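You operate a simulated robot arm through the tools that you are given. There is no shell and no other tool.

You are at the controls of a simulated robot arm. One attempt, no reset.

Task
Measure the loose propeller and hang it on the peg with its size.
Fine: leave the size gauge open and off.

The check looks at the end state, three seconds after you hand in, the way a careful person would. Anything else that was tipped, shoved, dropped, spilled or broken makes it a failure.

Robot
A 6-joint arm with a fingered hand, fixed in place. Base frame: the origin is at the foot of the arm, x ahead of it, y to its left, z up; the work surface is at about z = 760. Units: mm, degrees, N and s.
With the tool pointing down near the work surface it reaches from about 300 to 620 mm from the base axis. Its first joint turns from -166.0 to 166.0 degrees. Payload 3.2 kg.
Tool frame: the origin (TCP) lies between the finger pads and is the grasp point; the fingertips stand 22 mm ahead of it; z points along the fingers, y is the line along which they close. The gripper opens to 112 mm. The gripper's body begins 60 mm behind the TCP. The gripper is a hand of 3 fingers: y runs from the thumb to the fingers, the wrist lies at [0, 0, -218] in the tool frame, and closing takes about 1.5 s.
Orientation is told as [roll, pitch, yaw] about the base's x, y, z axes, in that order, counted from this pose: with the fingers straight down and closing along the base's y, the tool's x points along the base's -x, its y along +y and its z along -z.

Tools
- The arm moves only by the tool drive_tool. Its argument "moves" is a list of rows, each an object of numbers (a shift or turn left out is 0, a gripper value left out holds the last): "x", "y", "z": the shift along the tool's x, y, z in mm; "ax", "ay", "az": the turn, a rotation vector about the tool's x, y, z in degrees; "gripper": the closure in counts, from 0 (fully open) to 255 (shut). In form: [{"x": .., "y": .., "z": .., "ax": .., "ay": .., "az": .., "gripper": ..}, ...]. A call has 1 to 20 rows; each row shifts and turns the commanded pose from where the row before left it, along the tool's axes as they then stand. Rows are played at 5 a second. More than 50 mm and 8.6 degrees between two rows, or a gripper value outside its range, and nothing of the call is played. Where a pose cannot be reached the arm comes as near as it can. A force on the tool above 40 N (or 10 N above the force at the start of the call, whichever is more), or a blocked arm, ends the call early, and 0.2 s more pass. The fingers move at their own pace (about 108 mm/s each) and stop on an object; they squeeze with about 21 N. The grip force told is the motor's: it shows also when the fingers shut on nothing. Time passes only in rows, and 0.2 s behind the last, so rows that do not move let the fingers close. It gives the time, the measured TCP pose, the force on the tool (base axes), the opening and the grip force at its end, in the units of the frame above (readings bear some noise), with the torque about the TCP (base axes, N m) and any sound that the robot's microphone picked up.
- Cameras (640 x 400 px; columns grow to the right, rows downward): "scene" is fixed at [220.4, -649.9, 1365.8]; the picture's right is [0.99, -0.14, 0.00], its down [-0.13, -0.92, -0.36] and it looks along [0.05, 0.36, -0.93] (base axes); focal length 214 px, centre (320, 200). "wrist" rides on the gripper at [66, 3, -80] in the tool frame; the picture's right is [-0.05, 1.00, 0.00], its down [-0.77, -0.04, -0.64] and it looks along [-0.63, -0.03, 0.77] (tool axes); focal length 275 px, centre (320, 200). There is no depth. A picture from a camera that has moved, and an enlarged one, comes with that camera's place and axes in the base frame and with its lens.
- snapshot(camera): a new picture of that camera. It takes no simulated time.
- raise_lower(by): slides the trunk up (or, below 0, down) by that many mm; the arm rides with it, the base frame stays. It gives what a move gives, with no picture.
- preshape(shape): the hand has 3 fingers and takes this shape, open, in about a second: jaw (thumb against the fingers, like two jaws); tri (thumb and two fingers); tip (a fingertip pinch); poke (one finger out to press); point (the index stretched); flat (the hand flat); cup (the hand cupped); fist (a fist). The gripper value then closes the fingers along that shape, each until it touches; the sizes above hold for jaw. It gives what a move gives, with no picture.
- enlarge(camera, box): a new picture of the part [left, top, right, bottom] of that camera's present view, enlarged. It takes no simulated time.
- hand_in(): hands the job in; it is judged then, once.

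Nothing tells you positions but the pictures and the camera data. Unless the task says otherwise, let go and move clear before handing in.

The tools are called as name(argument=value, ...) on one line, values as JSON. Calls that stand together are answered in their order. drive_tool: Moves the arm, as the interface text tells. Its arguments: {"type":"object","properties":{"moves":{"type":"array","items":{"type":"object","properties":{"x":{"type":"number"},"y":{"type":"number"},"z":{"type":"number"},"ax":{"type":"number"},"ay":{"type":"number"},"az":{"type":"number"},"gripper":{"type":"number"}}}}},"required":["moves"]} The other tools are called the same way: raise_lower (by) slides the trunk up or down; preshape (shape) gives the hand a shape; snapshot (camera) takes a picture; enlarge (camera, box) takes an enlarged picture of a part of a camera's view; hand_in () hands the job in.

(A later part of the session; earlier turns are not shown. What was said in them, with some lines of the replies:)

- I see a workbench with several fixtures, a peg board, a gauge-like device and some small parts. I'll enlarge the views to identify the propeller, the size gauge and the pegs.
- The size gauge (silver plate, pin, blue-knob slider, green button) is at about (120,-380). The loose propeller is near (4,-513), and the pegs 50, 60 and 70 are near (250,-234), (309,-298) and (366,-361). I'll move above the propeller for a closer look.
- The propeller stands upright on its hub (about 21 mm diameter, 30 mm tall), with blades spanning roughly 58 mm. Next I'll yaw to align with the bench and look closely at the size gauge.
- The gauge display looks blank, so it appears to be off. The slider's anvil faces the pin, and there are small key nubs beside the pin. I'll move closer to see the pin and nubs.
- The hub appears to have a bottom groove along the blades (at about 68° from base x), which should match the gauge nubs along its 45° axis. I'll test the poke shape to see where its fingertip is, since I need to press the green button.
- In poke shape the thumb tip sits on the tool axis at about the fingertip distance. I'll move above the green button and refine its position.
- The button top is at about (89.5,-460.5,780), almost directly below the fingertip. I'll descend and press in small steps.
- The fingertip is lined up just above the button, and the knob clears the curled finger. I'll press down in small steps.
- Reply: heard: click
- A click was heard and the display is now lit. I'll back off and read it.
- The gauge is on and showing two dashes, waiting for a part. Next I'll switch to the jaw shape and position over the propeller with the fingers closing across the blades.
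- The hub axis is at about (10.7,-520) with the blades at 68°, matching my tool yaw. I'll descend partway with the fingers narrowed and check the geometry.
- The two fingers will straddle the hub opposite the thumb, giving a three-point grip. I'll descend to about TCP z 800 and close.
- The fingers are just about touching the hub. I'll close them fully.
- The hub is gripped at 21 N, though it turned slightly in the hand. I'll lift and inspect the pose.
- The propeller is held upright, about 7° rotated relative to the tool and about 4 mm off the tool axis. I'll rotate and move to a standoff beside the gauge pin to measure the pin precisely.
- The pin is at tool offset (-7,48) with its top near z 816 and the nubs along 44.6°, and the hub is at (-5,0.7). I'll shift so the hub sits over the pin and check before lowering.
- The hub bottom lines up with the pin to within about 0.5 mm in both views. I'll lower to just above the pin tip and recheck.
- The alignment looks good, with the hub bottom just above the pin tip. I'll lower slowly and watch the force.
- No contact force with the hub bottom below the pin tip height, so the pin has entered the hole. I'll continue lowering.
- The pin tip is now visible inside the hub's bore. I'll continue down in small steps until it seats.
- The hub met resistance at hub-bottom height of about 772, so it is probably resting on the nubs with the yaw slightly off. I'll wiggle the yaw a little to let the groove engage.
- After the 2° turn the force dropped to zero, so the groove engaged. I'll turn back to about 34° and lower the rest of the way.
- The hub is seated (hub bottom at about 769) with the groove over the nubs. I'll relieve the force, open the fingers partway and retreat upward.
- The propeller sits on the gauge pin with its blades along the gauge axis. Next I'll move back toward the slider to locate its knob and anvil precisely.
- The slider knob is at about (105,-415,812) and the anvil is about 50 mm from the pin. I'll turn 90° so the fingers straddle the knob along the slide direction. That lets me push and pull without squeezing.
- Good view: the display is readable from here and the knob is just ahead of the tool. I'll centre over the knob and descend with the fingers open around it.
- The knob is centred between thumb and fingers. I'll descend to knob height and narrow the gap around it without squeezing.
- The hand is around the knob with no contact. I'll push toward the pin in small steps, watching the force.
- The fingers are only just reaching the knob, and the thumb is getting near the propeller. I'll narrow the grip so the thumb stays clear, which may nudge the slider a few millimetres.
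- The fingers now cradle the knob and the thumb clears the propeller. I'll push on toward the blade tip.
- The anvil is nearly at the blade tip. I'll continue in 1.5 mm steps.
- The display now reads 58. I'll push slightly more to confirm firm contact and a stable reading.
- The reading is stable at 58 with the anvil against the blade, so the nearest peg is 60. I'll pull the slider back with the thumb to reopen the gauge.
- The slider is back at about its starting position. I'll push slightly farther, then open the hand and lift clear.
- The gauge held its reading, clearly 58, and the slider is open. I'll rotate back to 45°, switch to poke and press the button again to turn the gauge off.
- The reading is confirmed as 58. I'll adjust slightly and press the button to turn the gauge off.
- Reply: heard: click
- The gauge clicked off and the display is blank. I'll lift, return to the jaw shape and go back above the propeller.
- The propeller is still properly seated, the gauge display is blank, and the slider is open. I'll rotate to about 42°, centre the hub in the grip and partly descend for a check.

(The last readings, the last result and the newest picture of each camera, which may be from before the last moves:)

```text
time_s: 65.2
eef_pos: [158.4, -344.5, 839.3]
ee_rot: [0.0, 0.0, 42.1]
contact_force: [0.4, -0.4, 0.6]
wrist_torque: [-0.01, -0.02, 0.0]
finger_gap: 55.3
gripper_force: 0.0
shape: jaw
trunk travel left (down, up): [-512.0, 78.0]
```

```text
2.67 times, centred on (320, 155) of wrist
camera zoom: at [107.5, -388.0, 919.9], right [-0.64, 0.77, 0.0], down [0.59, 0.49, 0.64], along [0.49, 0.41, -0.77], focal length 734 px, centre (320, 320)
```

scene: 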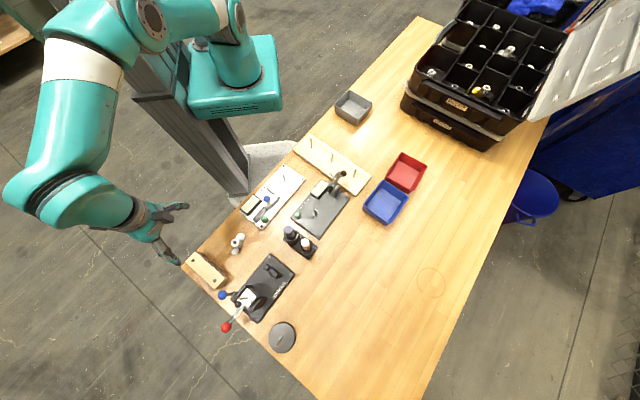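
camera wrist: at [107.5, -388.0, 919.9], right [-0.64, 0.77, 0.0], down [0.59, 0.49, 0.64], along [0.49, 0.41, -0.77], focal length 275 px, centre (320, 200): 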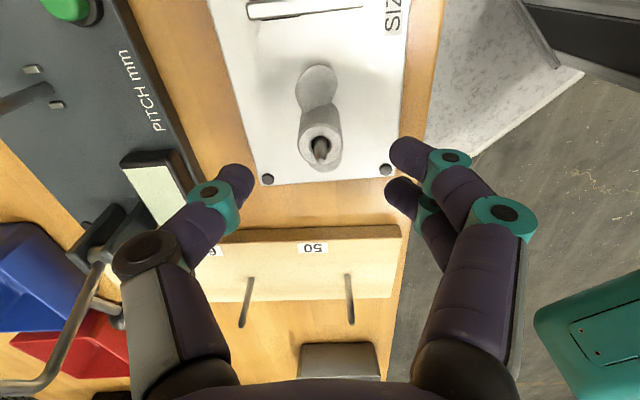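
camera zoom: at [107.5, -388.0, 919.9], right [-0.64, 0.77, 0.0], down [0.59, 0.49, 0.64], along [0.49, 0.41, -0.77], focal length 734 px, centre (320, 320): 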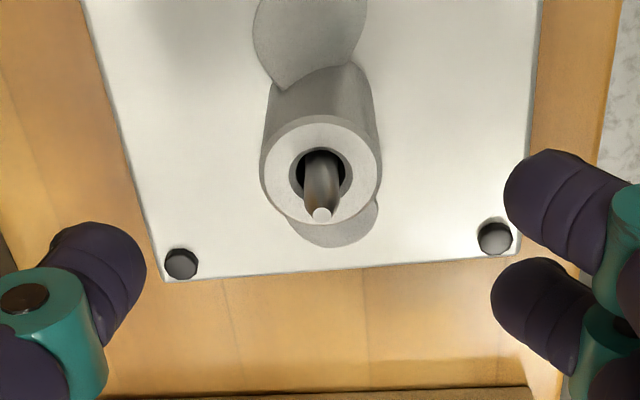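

The hub is centred to within about a millimetre. I'll make the small correction, descend to grip height and close gradually.

drive_tool(moves=[{"x": 1.1, "y": -0.7, "z": 15}, {"z": 10}, {"z": 4}, {"gripper": 180}, {}, {"gripper": 215}, {}, {}])

enlarge(camera="wrist", box=[240, 90, 400, 240])

```text
time_s: 67.0
eef_pos: [158.4, -346.0, 810.6]
ee_rot: [0.0, -0.1, 42.2]
contact_force: [0.9, 0.7, 0.6]
wrist_torque: [0.02, 0.02, 0.04]
finger_gap: 18.3
gripper_force: 0.0
shape: jaw
trunk travel left (down, up): [-512.0, 78.0]
```

```text
2.67 times, centred on (320, 165) of wrist
camera zoom: at [106.7, -389.9, 890.3], right [-0.64, 0.77, 0.0], down [0.59, 0.49, 0.64], along [0.49, 0.41, -0.77], focal length 734 px, centre (320, 293)
```

zoom: 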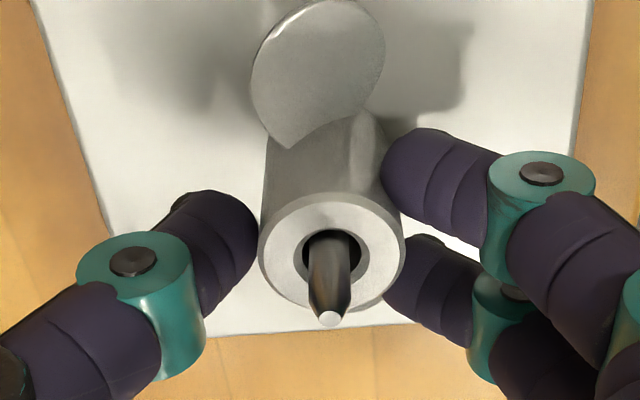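

The fingers are just about to touch. I'll close fully.

drive_tool(moves=[{"gripper": 230}, {}, {"gripper": 245}, {}, {"gripper": 255}, {}, {}])

enlarge(camera="wrist", box=[240, 90, 400, 240])

```text
time_s: 68.6
eef_pos: [157.6, -345.6, 809.8]
ee_rot: [0.0, -0.2, 42.0]
contact_force: [-0.7, 0.7, -1.5]
wrist_torque: [0.02, 0.02, 0.12]
finger_gap: 13.2
gripper_force: 21.2
shape: jaw
trunk travel left (down, up): [-512.0, 78.0]
```

```text
2.67 times, centred on (320, 165) of wrist
camera zoom: at [106.6, -389.9, 890.3], right [-0.64, 0.77, 0.0], down [0.59, 0.49, 0.64], along [0.49, 0.41, -0.77], focal length 734 px, centre (320, 293)
```

zoom: 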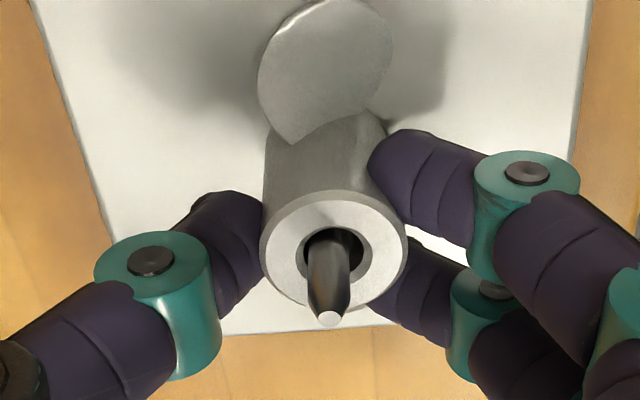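

The hub is gripped at 21 N with low side forces. I'll lift straight up off the pin.

drive_tool(moves=[{"z": -2}, {"z": -3}, {"z": -5}, {"z": -8}, {"z": -10}, {"z": -12}, {"z": -15}, {"z": -20}, {"z": -20}, {"z": -5}, {}])

snapshot(camera="wrist")

enlarge(camera="wrist", box=[260, 100, 380, 220])

enlarge(camera="scene", box=[250, 130, 370, 210])

```text
time_s: 71.0
eef_pos: [158.4, -346.7, 911.0]
ee_rot: [-0.1, -0.2, 42.1]
contact_force: [0.5, -0.9, -0.9]
wrist_torque: [0.0, 0.02, 0.01]
finger_gap: 12.7
gripper_force: 20.7
shape: jaw
trunk travel left (down, up): [-512.0, 78.0]
```

```text
taken
camera wrist: at [106.2, -390.3, 991.1], right [-0.64, 0.77, 0.0], down [0.59, 0.49, 0.64], along [0.49, 0.41, -0.77], focal length 275 px, centre (320, 200)
```

wrist: 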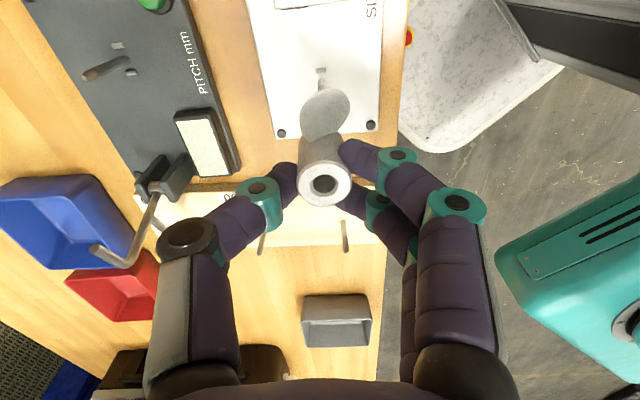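

```text
3.33 times, centred on (320, 160) of wrist
camera zoom: at [106.2, -390.3, 991.1], right [-0.64, 0.77, 0.0], down [0.59, 0.49, 0.64], along [0.49, 0.41, -0.77], focal length 918 px, centre (320, 333)
```

zoom: 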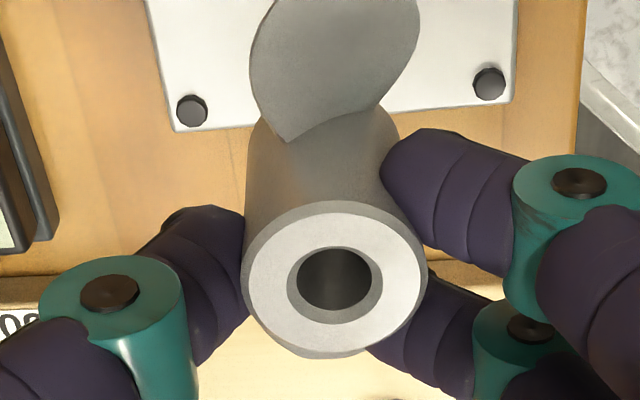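

```text
5.00 times, centred on (310, 170) of scene
camera zoom: at [220.4, -649.9, 1365.8], right [0.99, -0.14, 0.0], down [-0.13, -0.92, -0.36], along [0.05, 0.36, -0.93], focal length 1072 px, centre (370, 350)
```

zoom: 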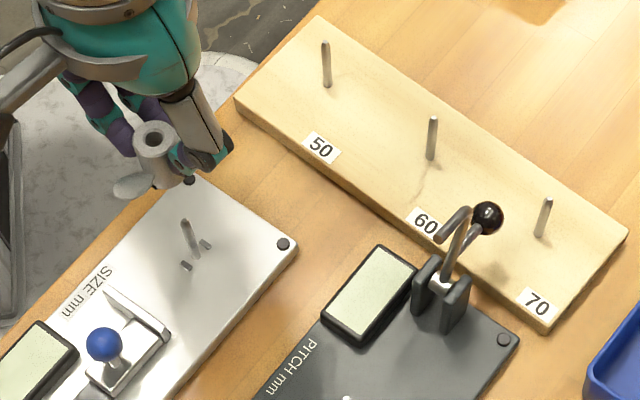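

The propeller is in hand. The pitch gauge lever rises to about z 884 near (295,-400), so I'll stay clear of it. I'll move to a standoff beside the 60 peg, away from the lever, to measure it.

drive_tool(moves=[{"x": -36, "y": -5.9}, {"x": -36, "y": -5.9}, {"x": -36, "y": -5.9}, {"x": -35.7, "y": -6}, {}, {}])

snapshot(camera="wrist")

enlarge(camera="wrist", box=[200, 60, 300, 140])

enlarge(camera="wrist", box=[260, 80, 380, 220])

enlarge(camera="scene", box=[280, 120, 370, 190])

```text
time_s: 72.4
eef_pos: [281.2, -266.9, 911.2]
ee_rot: [0.0, -0.1, 42.1]
contact_force: [-0.2, -0.2, -0.5]
wrist_torque: [0.01, -0.01, -0.02]
finger_gap: 12.8
gripper_force: 20.6
shape: jaw
trunk travel left (down, up): [-512.0, 78.0]
```

```text
taken
camera wrist: at [230.1, -310.9, 990.5], right [-0.64, 0.77, 0.0], down [0.59, 0.49, 0.64], along [0.49, 0.41, -0.77], focal length 275 px, centre (320, 200)
```

wrist: 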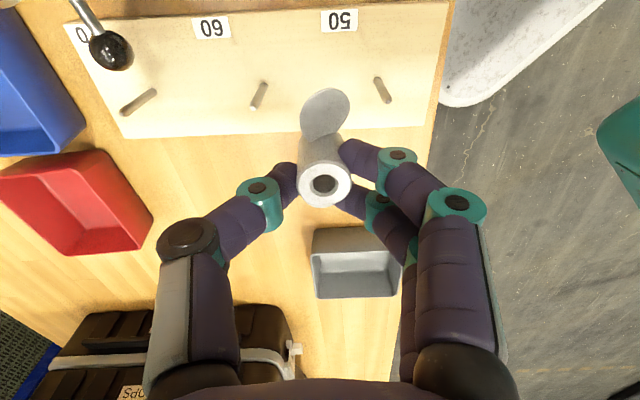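

```text
5.00 times, centred on (250, 100) of wrist
camera zoom: at [230.1, -310.9, 990.5], right [-0.64, 0.77, 0.0], down [0.59, 0.49, 0.64], along [0.49, 0.41, -0.77], focal length 1376 px, centre (670, 700)
```

zoom: 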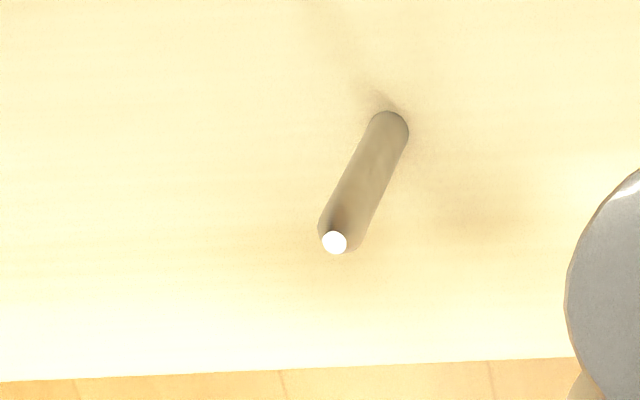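

```text
2.86 times, centred on (320, 150) of wrist
camera zoom: at [230.1, -310.9, 990.5], right [-0.64, 0.77, 0.0], down [0.59, 0.49, 0.64], along [0.49, 0.41, -0.77], focal length 786 px, centre (320, 343)
```

zoom: 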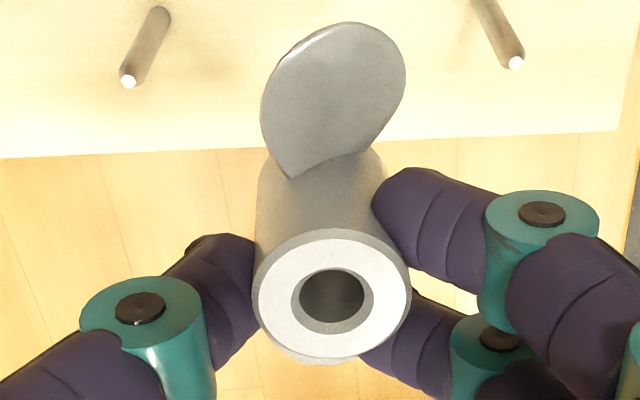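

```text
5.71 times, centred on (325, 155) of scene
camera zoom: at [220.4, -649.9, 1365.8], right [0.99, -0.14, 0.0], down [-0.13, -0.92, -0.36], along [0.05, 0.36, -0.93], focal length 1226 px, centre (291, 457)
```

zoom: 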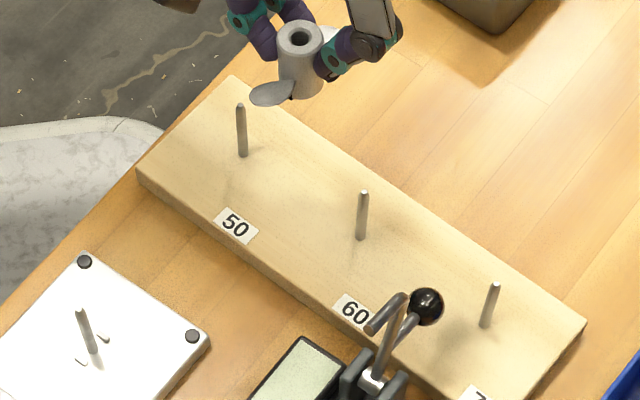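

The three pegs and labels line up in order, so the middle peg is 60. To get the board height by parallax, I'll move back 35 mm along tool x and look again.

drive_tool(moves=[{"x": 35}, {}, {}])

enlarge(camera="wrist", box=[200, 80, 320, 180])

```text
time_s: 73.2
eef_pos: [254.0, -292.2, 909.8]
ee_rot: [0.1, -0.1, 42.1]
contact_force: [0.4, -0.1, -0.5]
wrist_torque: [-0.01, 0.03, 0.0]
finger_gap: 12.7
gripper_force: 20.9
shape: jaw
trunk travel left (down, up): [-512.0, 78.0]
```

```text
4.00 times, centred on (260, 130) of wrist
camera zoom: at [203.2, -335.1, 990.1], right [-0.64, 0.77, 0.0], down [0.59, 0.49, 0.64], along [0.49, 0.41, -0.77], focal length 1101 px, centre (560, 480)
```

zoom: 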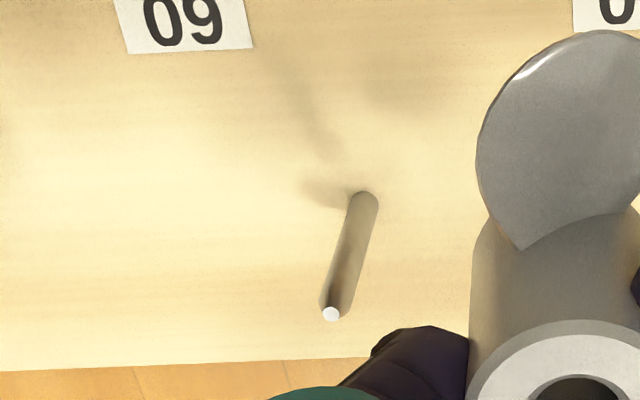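

Parallax puts the board top at about z 781 and the peg top at about z 827. The peg is at tool offset (-31,-41). I'll shift the hub over the 60 peg and check.

drive_tool(moves=[{"x": -11, "y": -14}, {"x": -11, "y": -14}, {"x": -10.6, "y": -14.2}, {}, {}])

snapshot(camera="wrist")

enlarge(camera="wrist", box=[260, 50, 380, 220])

enlarge(camera="scene", box=[290, 120, 370, 180])

```text
time_s: 74.4
eef_pos: [306.4, -300.0, 910.8]
ee_rot: [0.0, -0.1, 42.1]
contact_force: [0.6, -0.3, -0.3]
wrist_torque: [0.01, 0.04, 0.0]
finger_gap: 12.9
gripper_force: 21.4
shape: jaw
trunk travel left (down, up): [-512.0, 78.0]
```

```text
taken
camera wrist: at [254.6, -343.4, 990.9], right [-0.64, 0.77, 0.0], down [0.59, 0.49, 0.64], along [0.49, 0.41, -0.77], focal length 275 px, centre (320, 200)
```

wrist: 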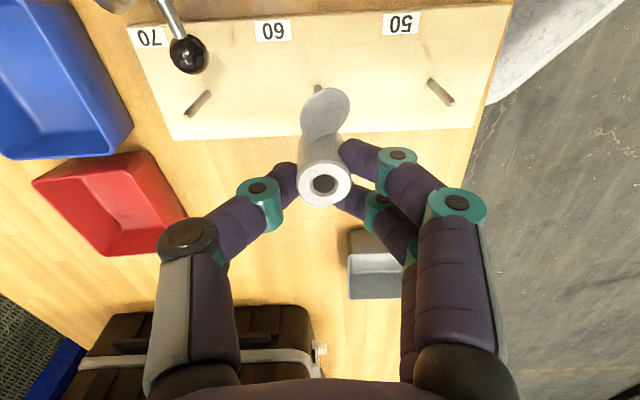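

```text
2.35 times, centred on (320, 135) of wrist
camera zoom: at [254.6, -343.4, 990.9], right [-0.64, 0.77, 0.0], down [0.59, 0.49, 0.64], along [0.49, 0.41, -0.77], focal length 648 px, centre (320, 353)
```

zoom: 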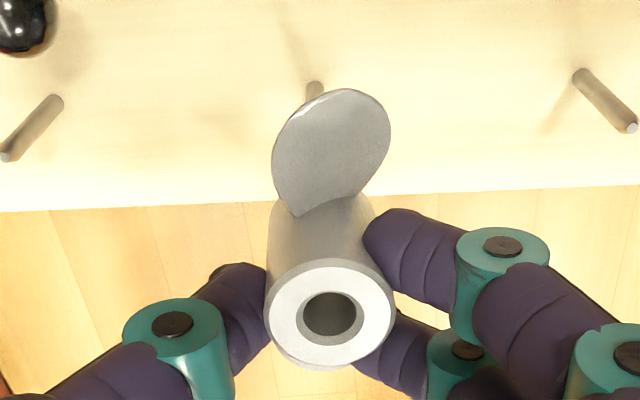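

```text
6.67 times, centred on (330, 150) of scene
camera zoom: at [220.4, -649.9, 1365.8], right [0.99, -0.14, 0.0], down [-0.13, -0.92, -0.36], along [0.05, 0.36, -0.93], focal length 1430 px, centre (253, 533)
```

zoom: 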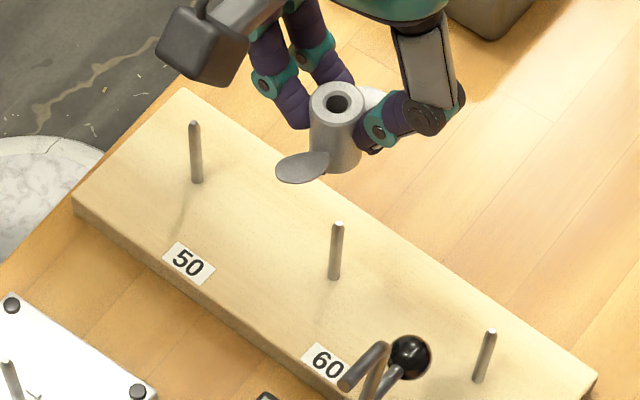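

Both cameras agree that the hub is about 3 mm off in tool y and 1.5–2 mm in x relative to the peg. I'll correct and lower to just above the peg tip.

drive_tool(moves=[{"x": -1.6, "y": -3.1}, {"z": 15}, {"z": 15}, {}, {}])

enlarge(camera="wrist", box=[260, 50, 380, 220])

enlarge(camera="scene", box=[310, 130, 360, 170])

```text
time_s: 75.6
eef_pos: [310.4, -301.6, 881.2]
ee_rot: [-0.1, -0.1, 42.1]
contact_force: [-1.5, -0.5, -0.7]
wrist_torque: [0.0, 0.03, 0.0]
finger_gap: 12.7
gripper_force: 20.8
shape: jaw
trunk travel left (down, up): [-512.0, 78.0]
```

```text
2.35 times, centred on (320, 135) of wrist
camera zoom: at [258.7, -345.0, 961.2], right [-0.64, 0.77, 0.0], down [0.59, 0.49, 0.64], along [0.49, 0.41, -0.77], focal length 648 px, centre (320, 353)
```

zoom: 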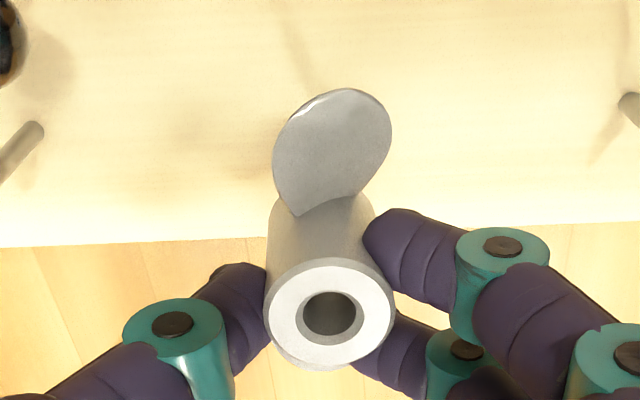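

```text
10.00 times, centred on (335, 150) of scene
camera zoom: at [220.4, -649.9, 1365.8], right [0.99, -0.14, 0.0], down [-0.13, -0.92, -0.36], along [0.05, 0.36, -0.93], focal length 2145 px, centre (170, 700)
```

zoom: 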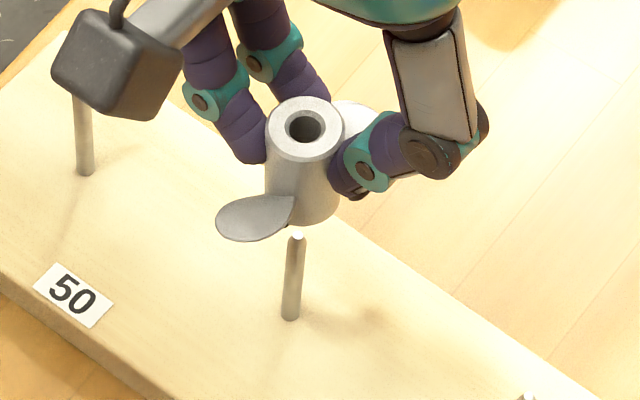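

The hub's top and bottom both line up with the extrapolated peg axis to within about 1 mm. I'll lower slowly onto the peg.

drive_tool(moves=[{"z": 6}, {"z": 5}, {"z": 3}, {"z": 3}, {"z": 3}, {"z": 3}, {}])

enlarge(camera="scene", box=[310, 130, 360, 170])

enlarge(camera="wrist", box=[260, 80, 380, 220])

```text
time_s: 77.2
eef_pos: [309.2, -300.9, 858.3]
ee_rot: [0.0, -0.1, 42.0]
contact_force: [0.1, 0.5, 0.6]
wrist_torque: [-0.03, 0.01, -0.04]
finger_gap: 12.9
gripper_force: 21.5
shape: jaw
trunk travel left (down, up): [-512.0, 78.0]
```

```text
10.00 times, centred on (335, 150) of scene
camera zoom: at [220.4, -649.9, 1365.8], right [0.99, -0.14, 0.0], down [-0.13, -0.92, -0.36], along [0.05, 0.36, -0.93], focal length 2145 px, centre (170, 700)
```

zoom: 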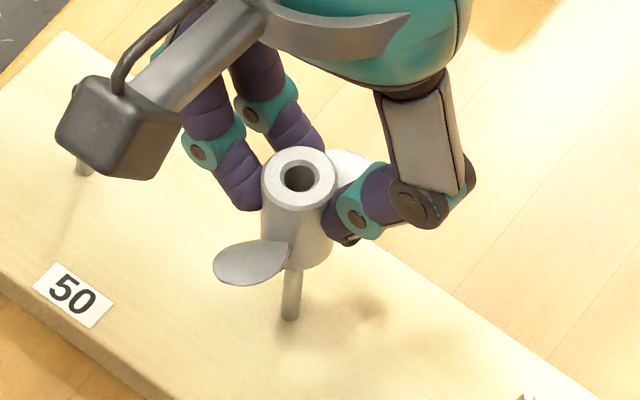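

```text
2.86 times, centred on (320, 150) of wrist
camera zoom: at [258.5, -344.7, 938.0], right [-0.64, 0.77, 0.0], down [0.59, 0.49, 0.64], along [0.49, 0.41, -0.77], focal length 786 px, centre (320, 343)
```

zoom: 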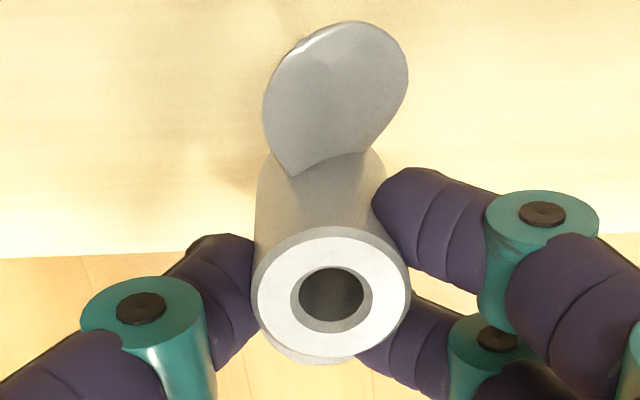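

No contact force with the hub bottom below the peg tip height, so it seems to be going on. I'll continue down.

drive_tool(moves=[{"z": 4}, {"z": 4}, {"z": 4}, {"z": 4}, {"z": 4}, {}])

enlarge(camera="wrist", box=[260, 80, 380, 220])

enlarge(camera="scene", box=[310, 130, 360, 170])

```text
time_s: 78.6
eef_pos: [311.6, -300.6, 837.6]
ee_rot: [0.1, -0.1, 42.1]
contact_force: [1.0, 1.4, 0.5]
wrist_torque: [0.05, -0.01, 0.0]
finger_gap: 13.2
gripper_force: 20.9
shape: jaw
trunk travel left (down, up): [-512.0, 78.0]
```

```text
2.86 times, centred on (320, 150) of wrist
camera zoom: at [258.7, -344.3, 917.9], right [-0.64, 0.77, 0.0], down [0.59, 0.49, 0.64], along [0.49, 0.41, -0.77], focal length 786 px, centre (320, 343)
```

zoom: 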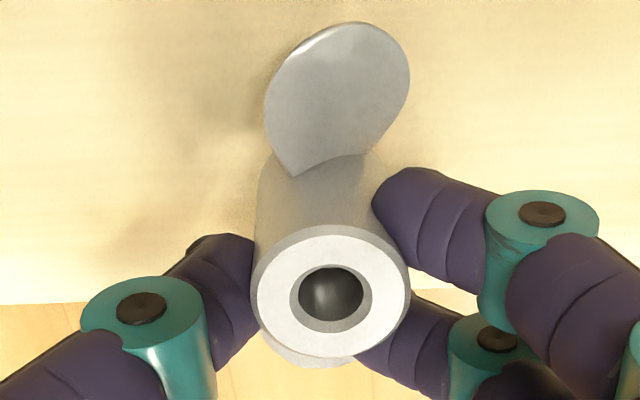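

```text
10.00 times, centred on (335, 150) of scene
camera zoom: at [220.4, -649.9, 1365.8], right [0.99, -0.14, 0.0], down [-0.13, -0.92, -0.36], along [0.05, 0.36, -0.93], focal length 2145 px, centre (170, 700)
```

zoom: 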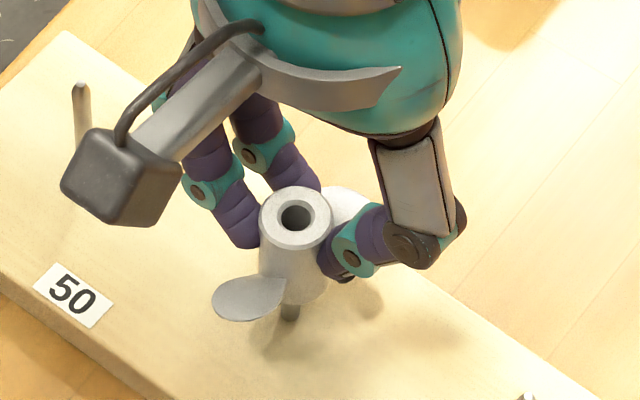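

The peg is visible inside the bore, so the hub is on the 60 peg. I'll continue down until it rests on the board.

drive_tool(moves=[{"z": 4}, {"z": 4}, {"z": 3}, {"z": 2}, {"z": 2}, {}])

enlarge(camera="wrist", box=[260, 80, 380, 220])

enlarge(camera="scene", box=[310, 130, 360, 170])

```text
time_s: 80.0
eef_pos: [309.9, -300.1, 823.3]
ee_rot: [-0.1, -0.2, 42.0]
contact_force: [1.5, 2.7, 0.2]
wrist_torque: [0.02, -0.02, 0.0]
finger_gap: 12.8
gripper_force: 21.2
shape: jaw
trunk travel left (down, up): [-512.0, 78.0]
```

```text
2.86 times, centred on (320, 150) of wrist
camera zoom: at [258.8, -344.0, 903.6], right [-0.64, 0.77, 0.0], down [0.6, 0.49, 0.64], along [0.49, 0.41, -0.77], focal length 786 px, centre (320, 343)
```

zoom: 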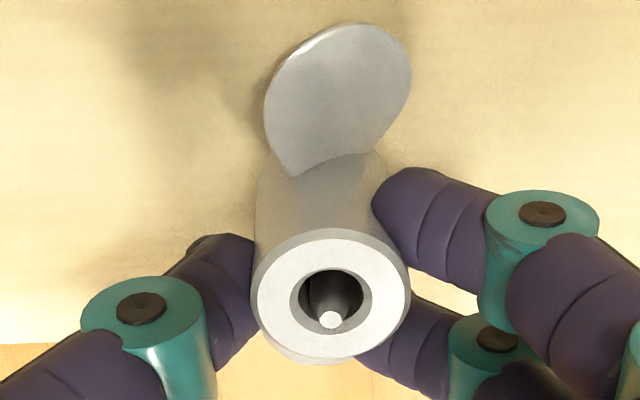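

```text
10.00 times, centred on (335, 150) of scene
camera zoom: at [220.4, -649.9, 1365.8], right [0.99, -0.14, 0.0], down [-0.13, -0.92, -0.36], along [0.05, 0.36, -0.93], focal length 2145 px, centre (170, 700)
```

zoom: 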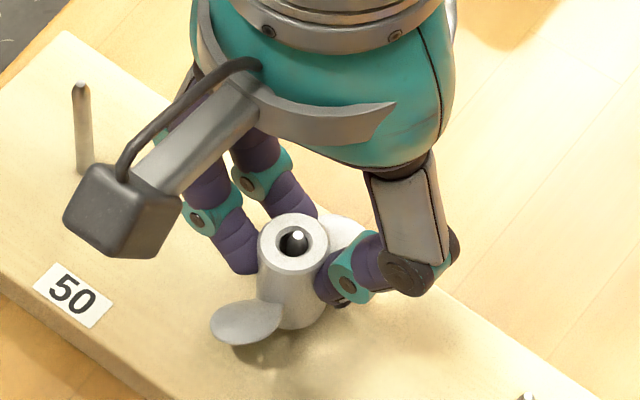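

The peg is well inside the bore with only a light side force. I'll do the final lowering in small steps until contact.

drive_tool(moves=[{"z": 1.5}, {"z": 1.5}, {"z": 1.5}, {}])

enlarge(camera="scene", box=[310, 130, 360, 170])

```text
time_s: 81.0
eef_pos: [308.9, -299.5, 818.6]
ee_rot: [0.0, -0.1, 42.0]
contact_force: [3.0, 1.5, 1.8]
wrist_torque: [0.01, -0.04, 0.02]
finger_gap: 12.8
gripper_force: 20.8
shape: jaw
trunk travel left (down, up): [-512.0, 78.0]
```

```text
10.00 times, centred on (335, 150) of scene
camera zoom: at [220.4, -649.9, 1365.8], right [0.99, -0.14, 0.0], down [-0.13, -0.92, -0.36], along [0.05, 0.36, -0.93], focal length 2145 px, centre (170, 700)
```

zoom: 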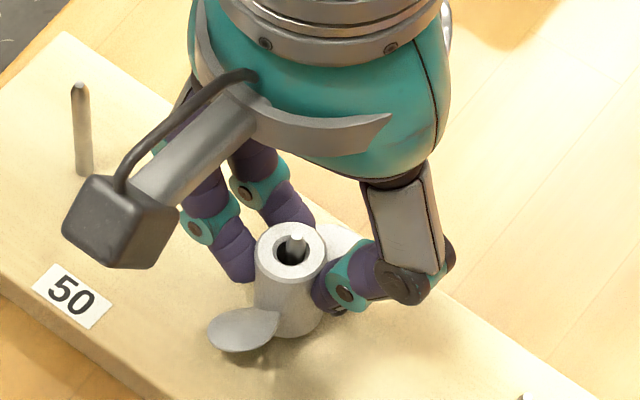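

drive_tool(moves=[{"z": 1.2}, {"z": 1.2}, {}])

enlarge(camera="scene", box=[310, 130, 360, 170])

enlarge(camera="wrist", box=[260, 80, 380, 220])

```text
time_s: 81.8
eef_pos: [309.4, -299.9, 816.9]
ee_rot: [0.0, 0.0, 42.1]
contact_force: [2.1, 2.7, 0.4]
wrist_torque: [0.04, -0.01, -0.01]
finger_gap: 12.7
gripper_force: 20.9
shape: jaw
trunk travel left (down, up): [-512.0, 78.0]
```

```text
10.00 times, centred on (335, 150) of scene
camera zoom: at [220.4, -649.9, 1365.8], right [0.99, -0.14, 0.0], down [-0.13, -0.92, -0.36], along [0.05, 0.36, -0.93], focal length 2145 px, centre (170, 700)
```

zoom: 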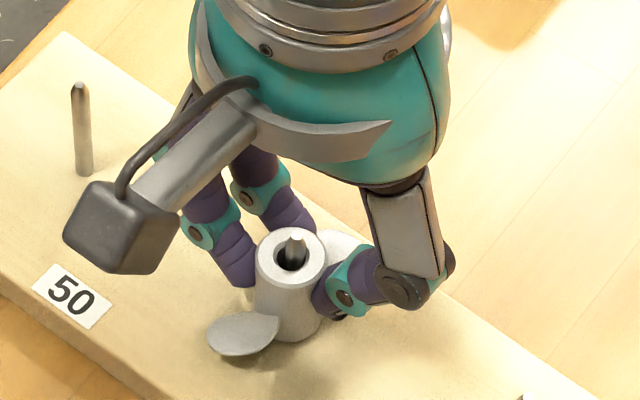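

```text
2.86 times, centred on (320, 150) of wrist
camera zoom: at [258.4, -344.0, 896.4], right [-0.64, 0.77, 0.0], down [0.59, 0.49, 0.64], along [0.49, 0.41, -0.77], focal length 786 px, centre (320, 343)
```

zoom: 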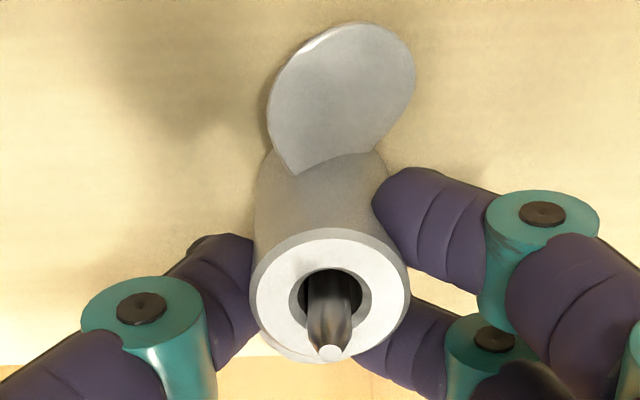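

There's a mild side force of about 3 N toward tool -x. I'll relieve it slightly and lower the last bit.

drive_tool(moves=[{"x": -0.8}, {"z": 1.2}, {"z": 1.2}, {}])

drive_tool(moves=[{"z": 1.2}, {"z": 1}, {}])

enlarge(camera="scene", box=[310, 130, 360, 170])

```text
time_s: 82.8
eef_pos: [310.5, -299.9, 813.8]
ee_rot: [0.0, -0.1, 42.1]
contact_force: [-0.2, 0.0, 0.2]
wrist_torque: [0.0, -0.01, 0.03]
finger_gap: 12.7
gripper_force: 20.7
shape: jaw
trunk travel left (down, up): [-512.0, 78.0]
```

```text
time_s: 83.6
eef_pos: [310.4, -300.0, 811.7]
ee_rot: [-0.1, -0.1, 41.9]
contact_force: [1.0, -1.4, 13.0]
wrist_torque: [0.03, 0.05, 0.04]
finger_gap: 13.4
gripper_force: 20.5
shape: jaw
trunk travel left (down, up): [-512.0, 78.0]
```

```text
10.00 times, centred on (335, 150) of scene
camera zoom: at [220.4, -649.9, 1365.8], right [0.99, -0.14, 0.0], down [-0.13, -0.92, -0.36], along [0.05, 0.36, -0.93], focal length 2145 px, centre (170, 700)
```

zoom: 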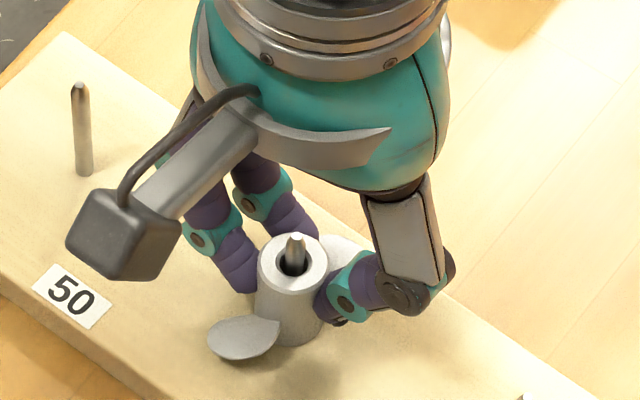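

The hub is seated on the board (13 N contact). I'll relieve the force, release and retreat straight up.

drive_tool(moves=[{"z": -0.8}, {"z": -0.5, "gripper": 225}, {"gripper": 200}, {"gripper": 170}, {"gripper": 140}, {}, {"z": -5}, {"z": -15}, {"z": -25}, {"z": -25}, {"z": -25}, {}])

snapshot(camera="wrist")

snapshot(camera="scene")

enlarge(camera="scene", box=[280, 120, 370, 190])

```text
time_s: 86.2
eef_pos: [308.6, -300.8, 907.0]
ee_rot: [0.0, -0.1, 42.1]
contact_force: [0.1, 0.2, -0.7]
wrist_torque: [0.02, -0.03, 0.02]
finger_gap: 50.0
gripper_force: 0.2
shape: jaw
trunk travel left (down, up): [-512.0, 78.0]
```

```text
taken
camera wrist: at [258.0, -343.3, 986.5], right [-0.64, 0.77, 0.0], down [0.6, 0.49, 0.64], along [0.49, 0.41, -0.77], focal length 275 px, centre (320, 200)
```

wrist: 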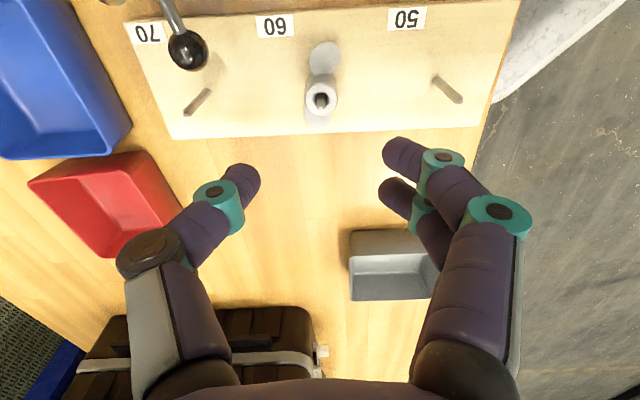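

```text
taken
```

scene: 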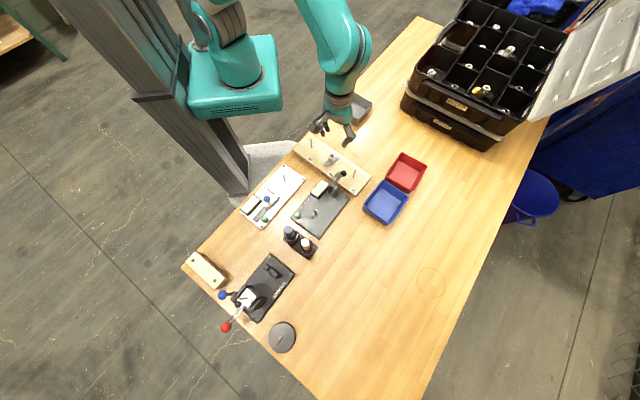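

```text
5.71 times, centred on (325, 155) of scene
camera zoom: at [220.4, -649.9, 1365.8], right [0.99, -0.14, 0.0], down [-0.13, -0.92, -0.36], along [0.05, 0.36, -0.93], focal length 1226 px, centre (291, 457)
```

zoom: 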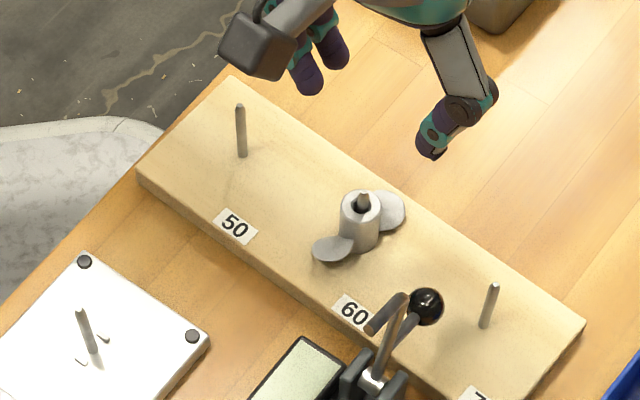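

The propeller hangs on the 60 peg. I'll move clear and check the gauge's final state.

drive_tool(moves=[{"z": -40}, {"z": -40}, {"z": -40}, {"x": 40}, {"x": 40}, {}])

snapshot(camera="wrist")

enlarge(camera="scene", box=[230, 160, 330, 230])

enlarge(camera="wrist", box=[200, 0, 440, 160])

```text
time_s: 87.6
eef_pos: [251.3, -353.8, 1028.1]
ee_rot: [0.0, -0.1, 42.2]
contact_force: [-0.4, 0.3, 0.2]
wrist_torque: [0.02, 0.01, -0.02]
finger_gap: 50.2
gripper_force: 0.1
shape: jaw
trunk travel left (down, up): [-512.0, 78.0]
```

```text
taken
camera wrist: at [199.8, -396.9, 1107.9], right [-0.64, 0.77, 0.0], down [0.6, 0.49, 0.64], along [0.49, 0.41, -0.77], focal length 275 px, centre (320, 200)
```

wrist: 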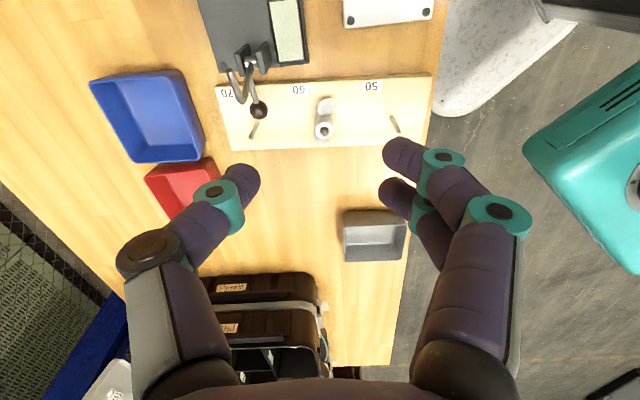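

```text
5.71 times, centred on (280, 195) of scene
camera zoom: at [220.4, -649.9, 1365.8], right [0.99, -0.14, 0.0], down [-0.13, -0.92, -0.36], along [0.05, 0.36, -0.93], focal length 1226 px, centre (549, 229)
```

zoom: 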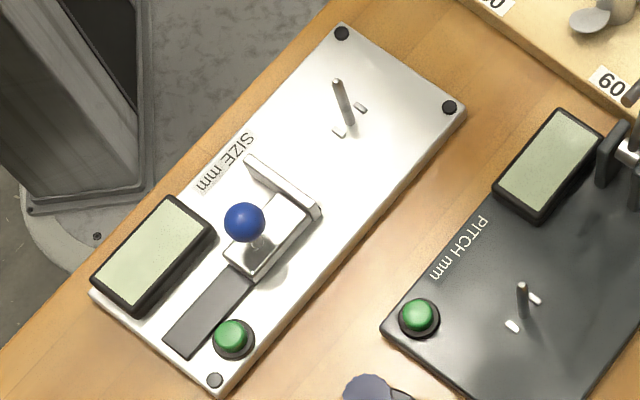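

```text
2.50 times, centred on (320, 80) of wrist
camera zoom: at [199.8, -396.9, 1107.9], right [-0.64, 0.77, 0.0], down [0.6, 0.49, 0.64], along [0.49, 0.41, -0.77], focal length 688 px, centre (320, 500)
```

zoom: 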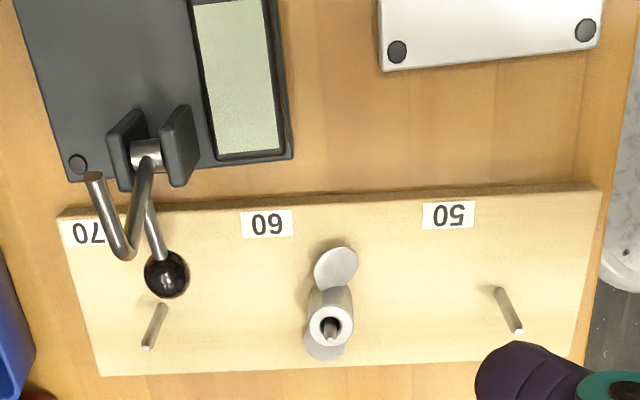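

The propeller, measured at 58 mm, hangs on the 60 peg. The size gauge is off with its slider open, nothing else looks disturbed, and the arm is clear, so I'm handing in.

hand_in()

```text
The job is handed in.
```

The propeller measured 58 mm on the size gauge, and it now hangs on the 60 peg. There was no 58 peg, so I used the nearest size.

I switched the gauge off afterwards; its display is blank and the slider is back at about its starting position. In the last pictures the other items on the bench looked undisturbed. The hand was open and clear when I handed in. No result from the check came back.
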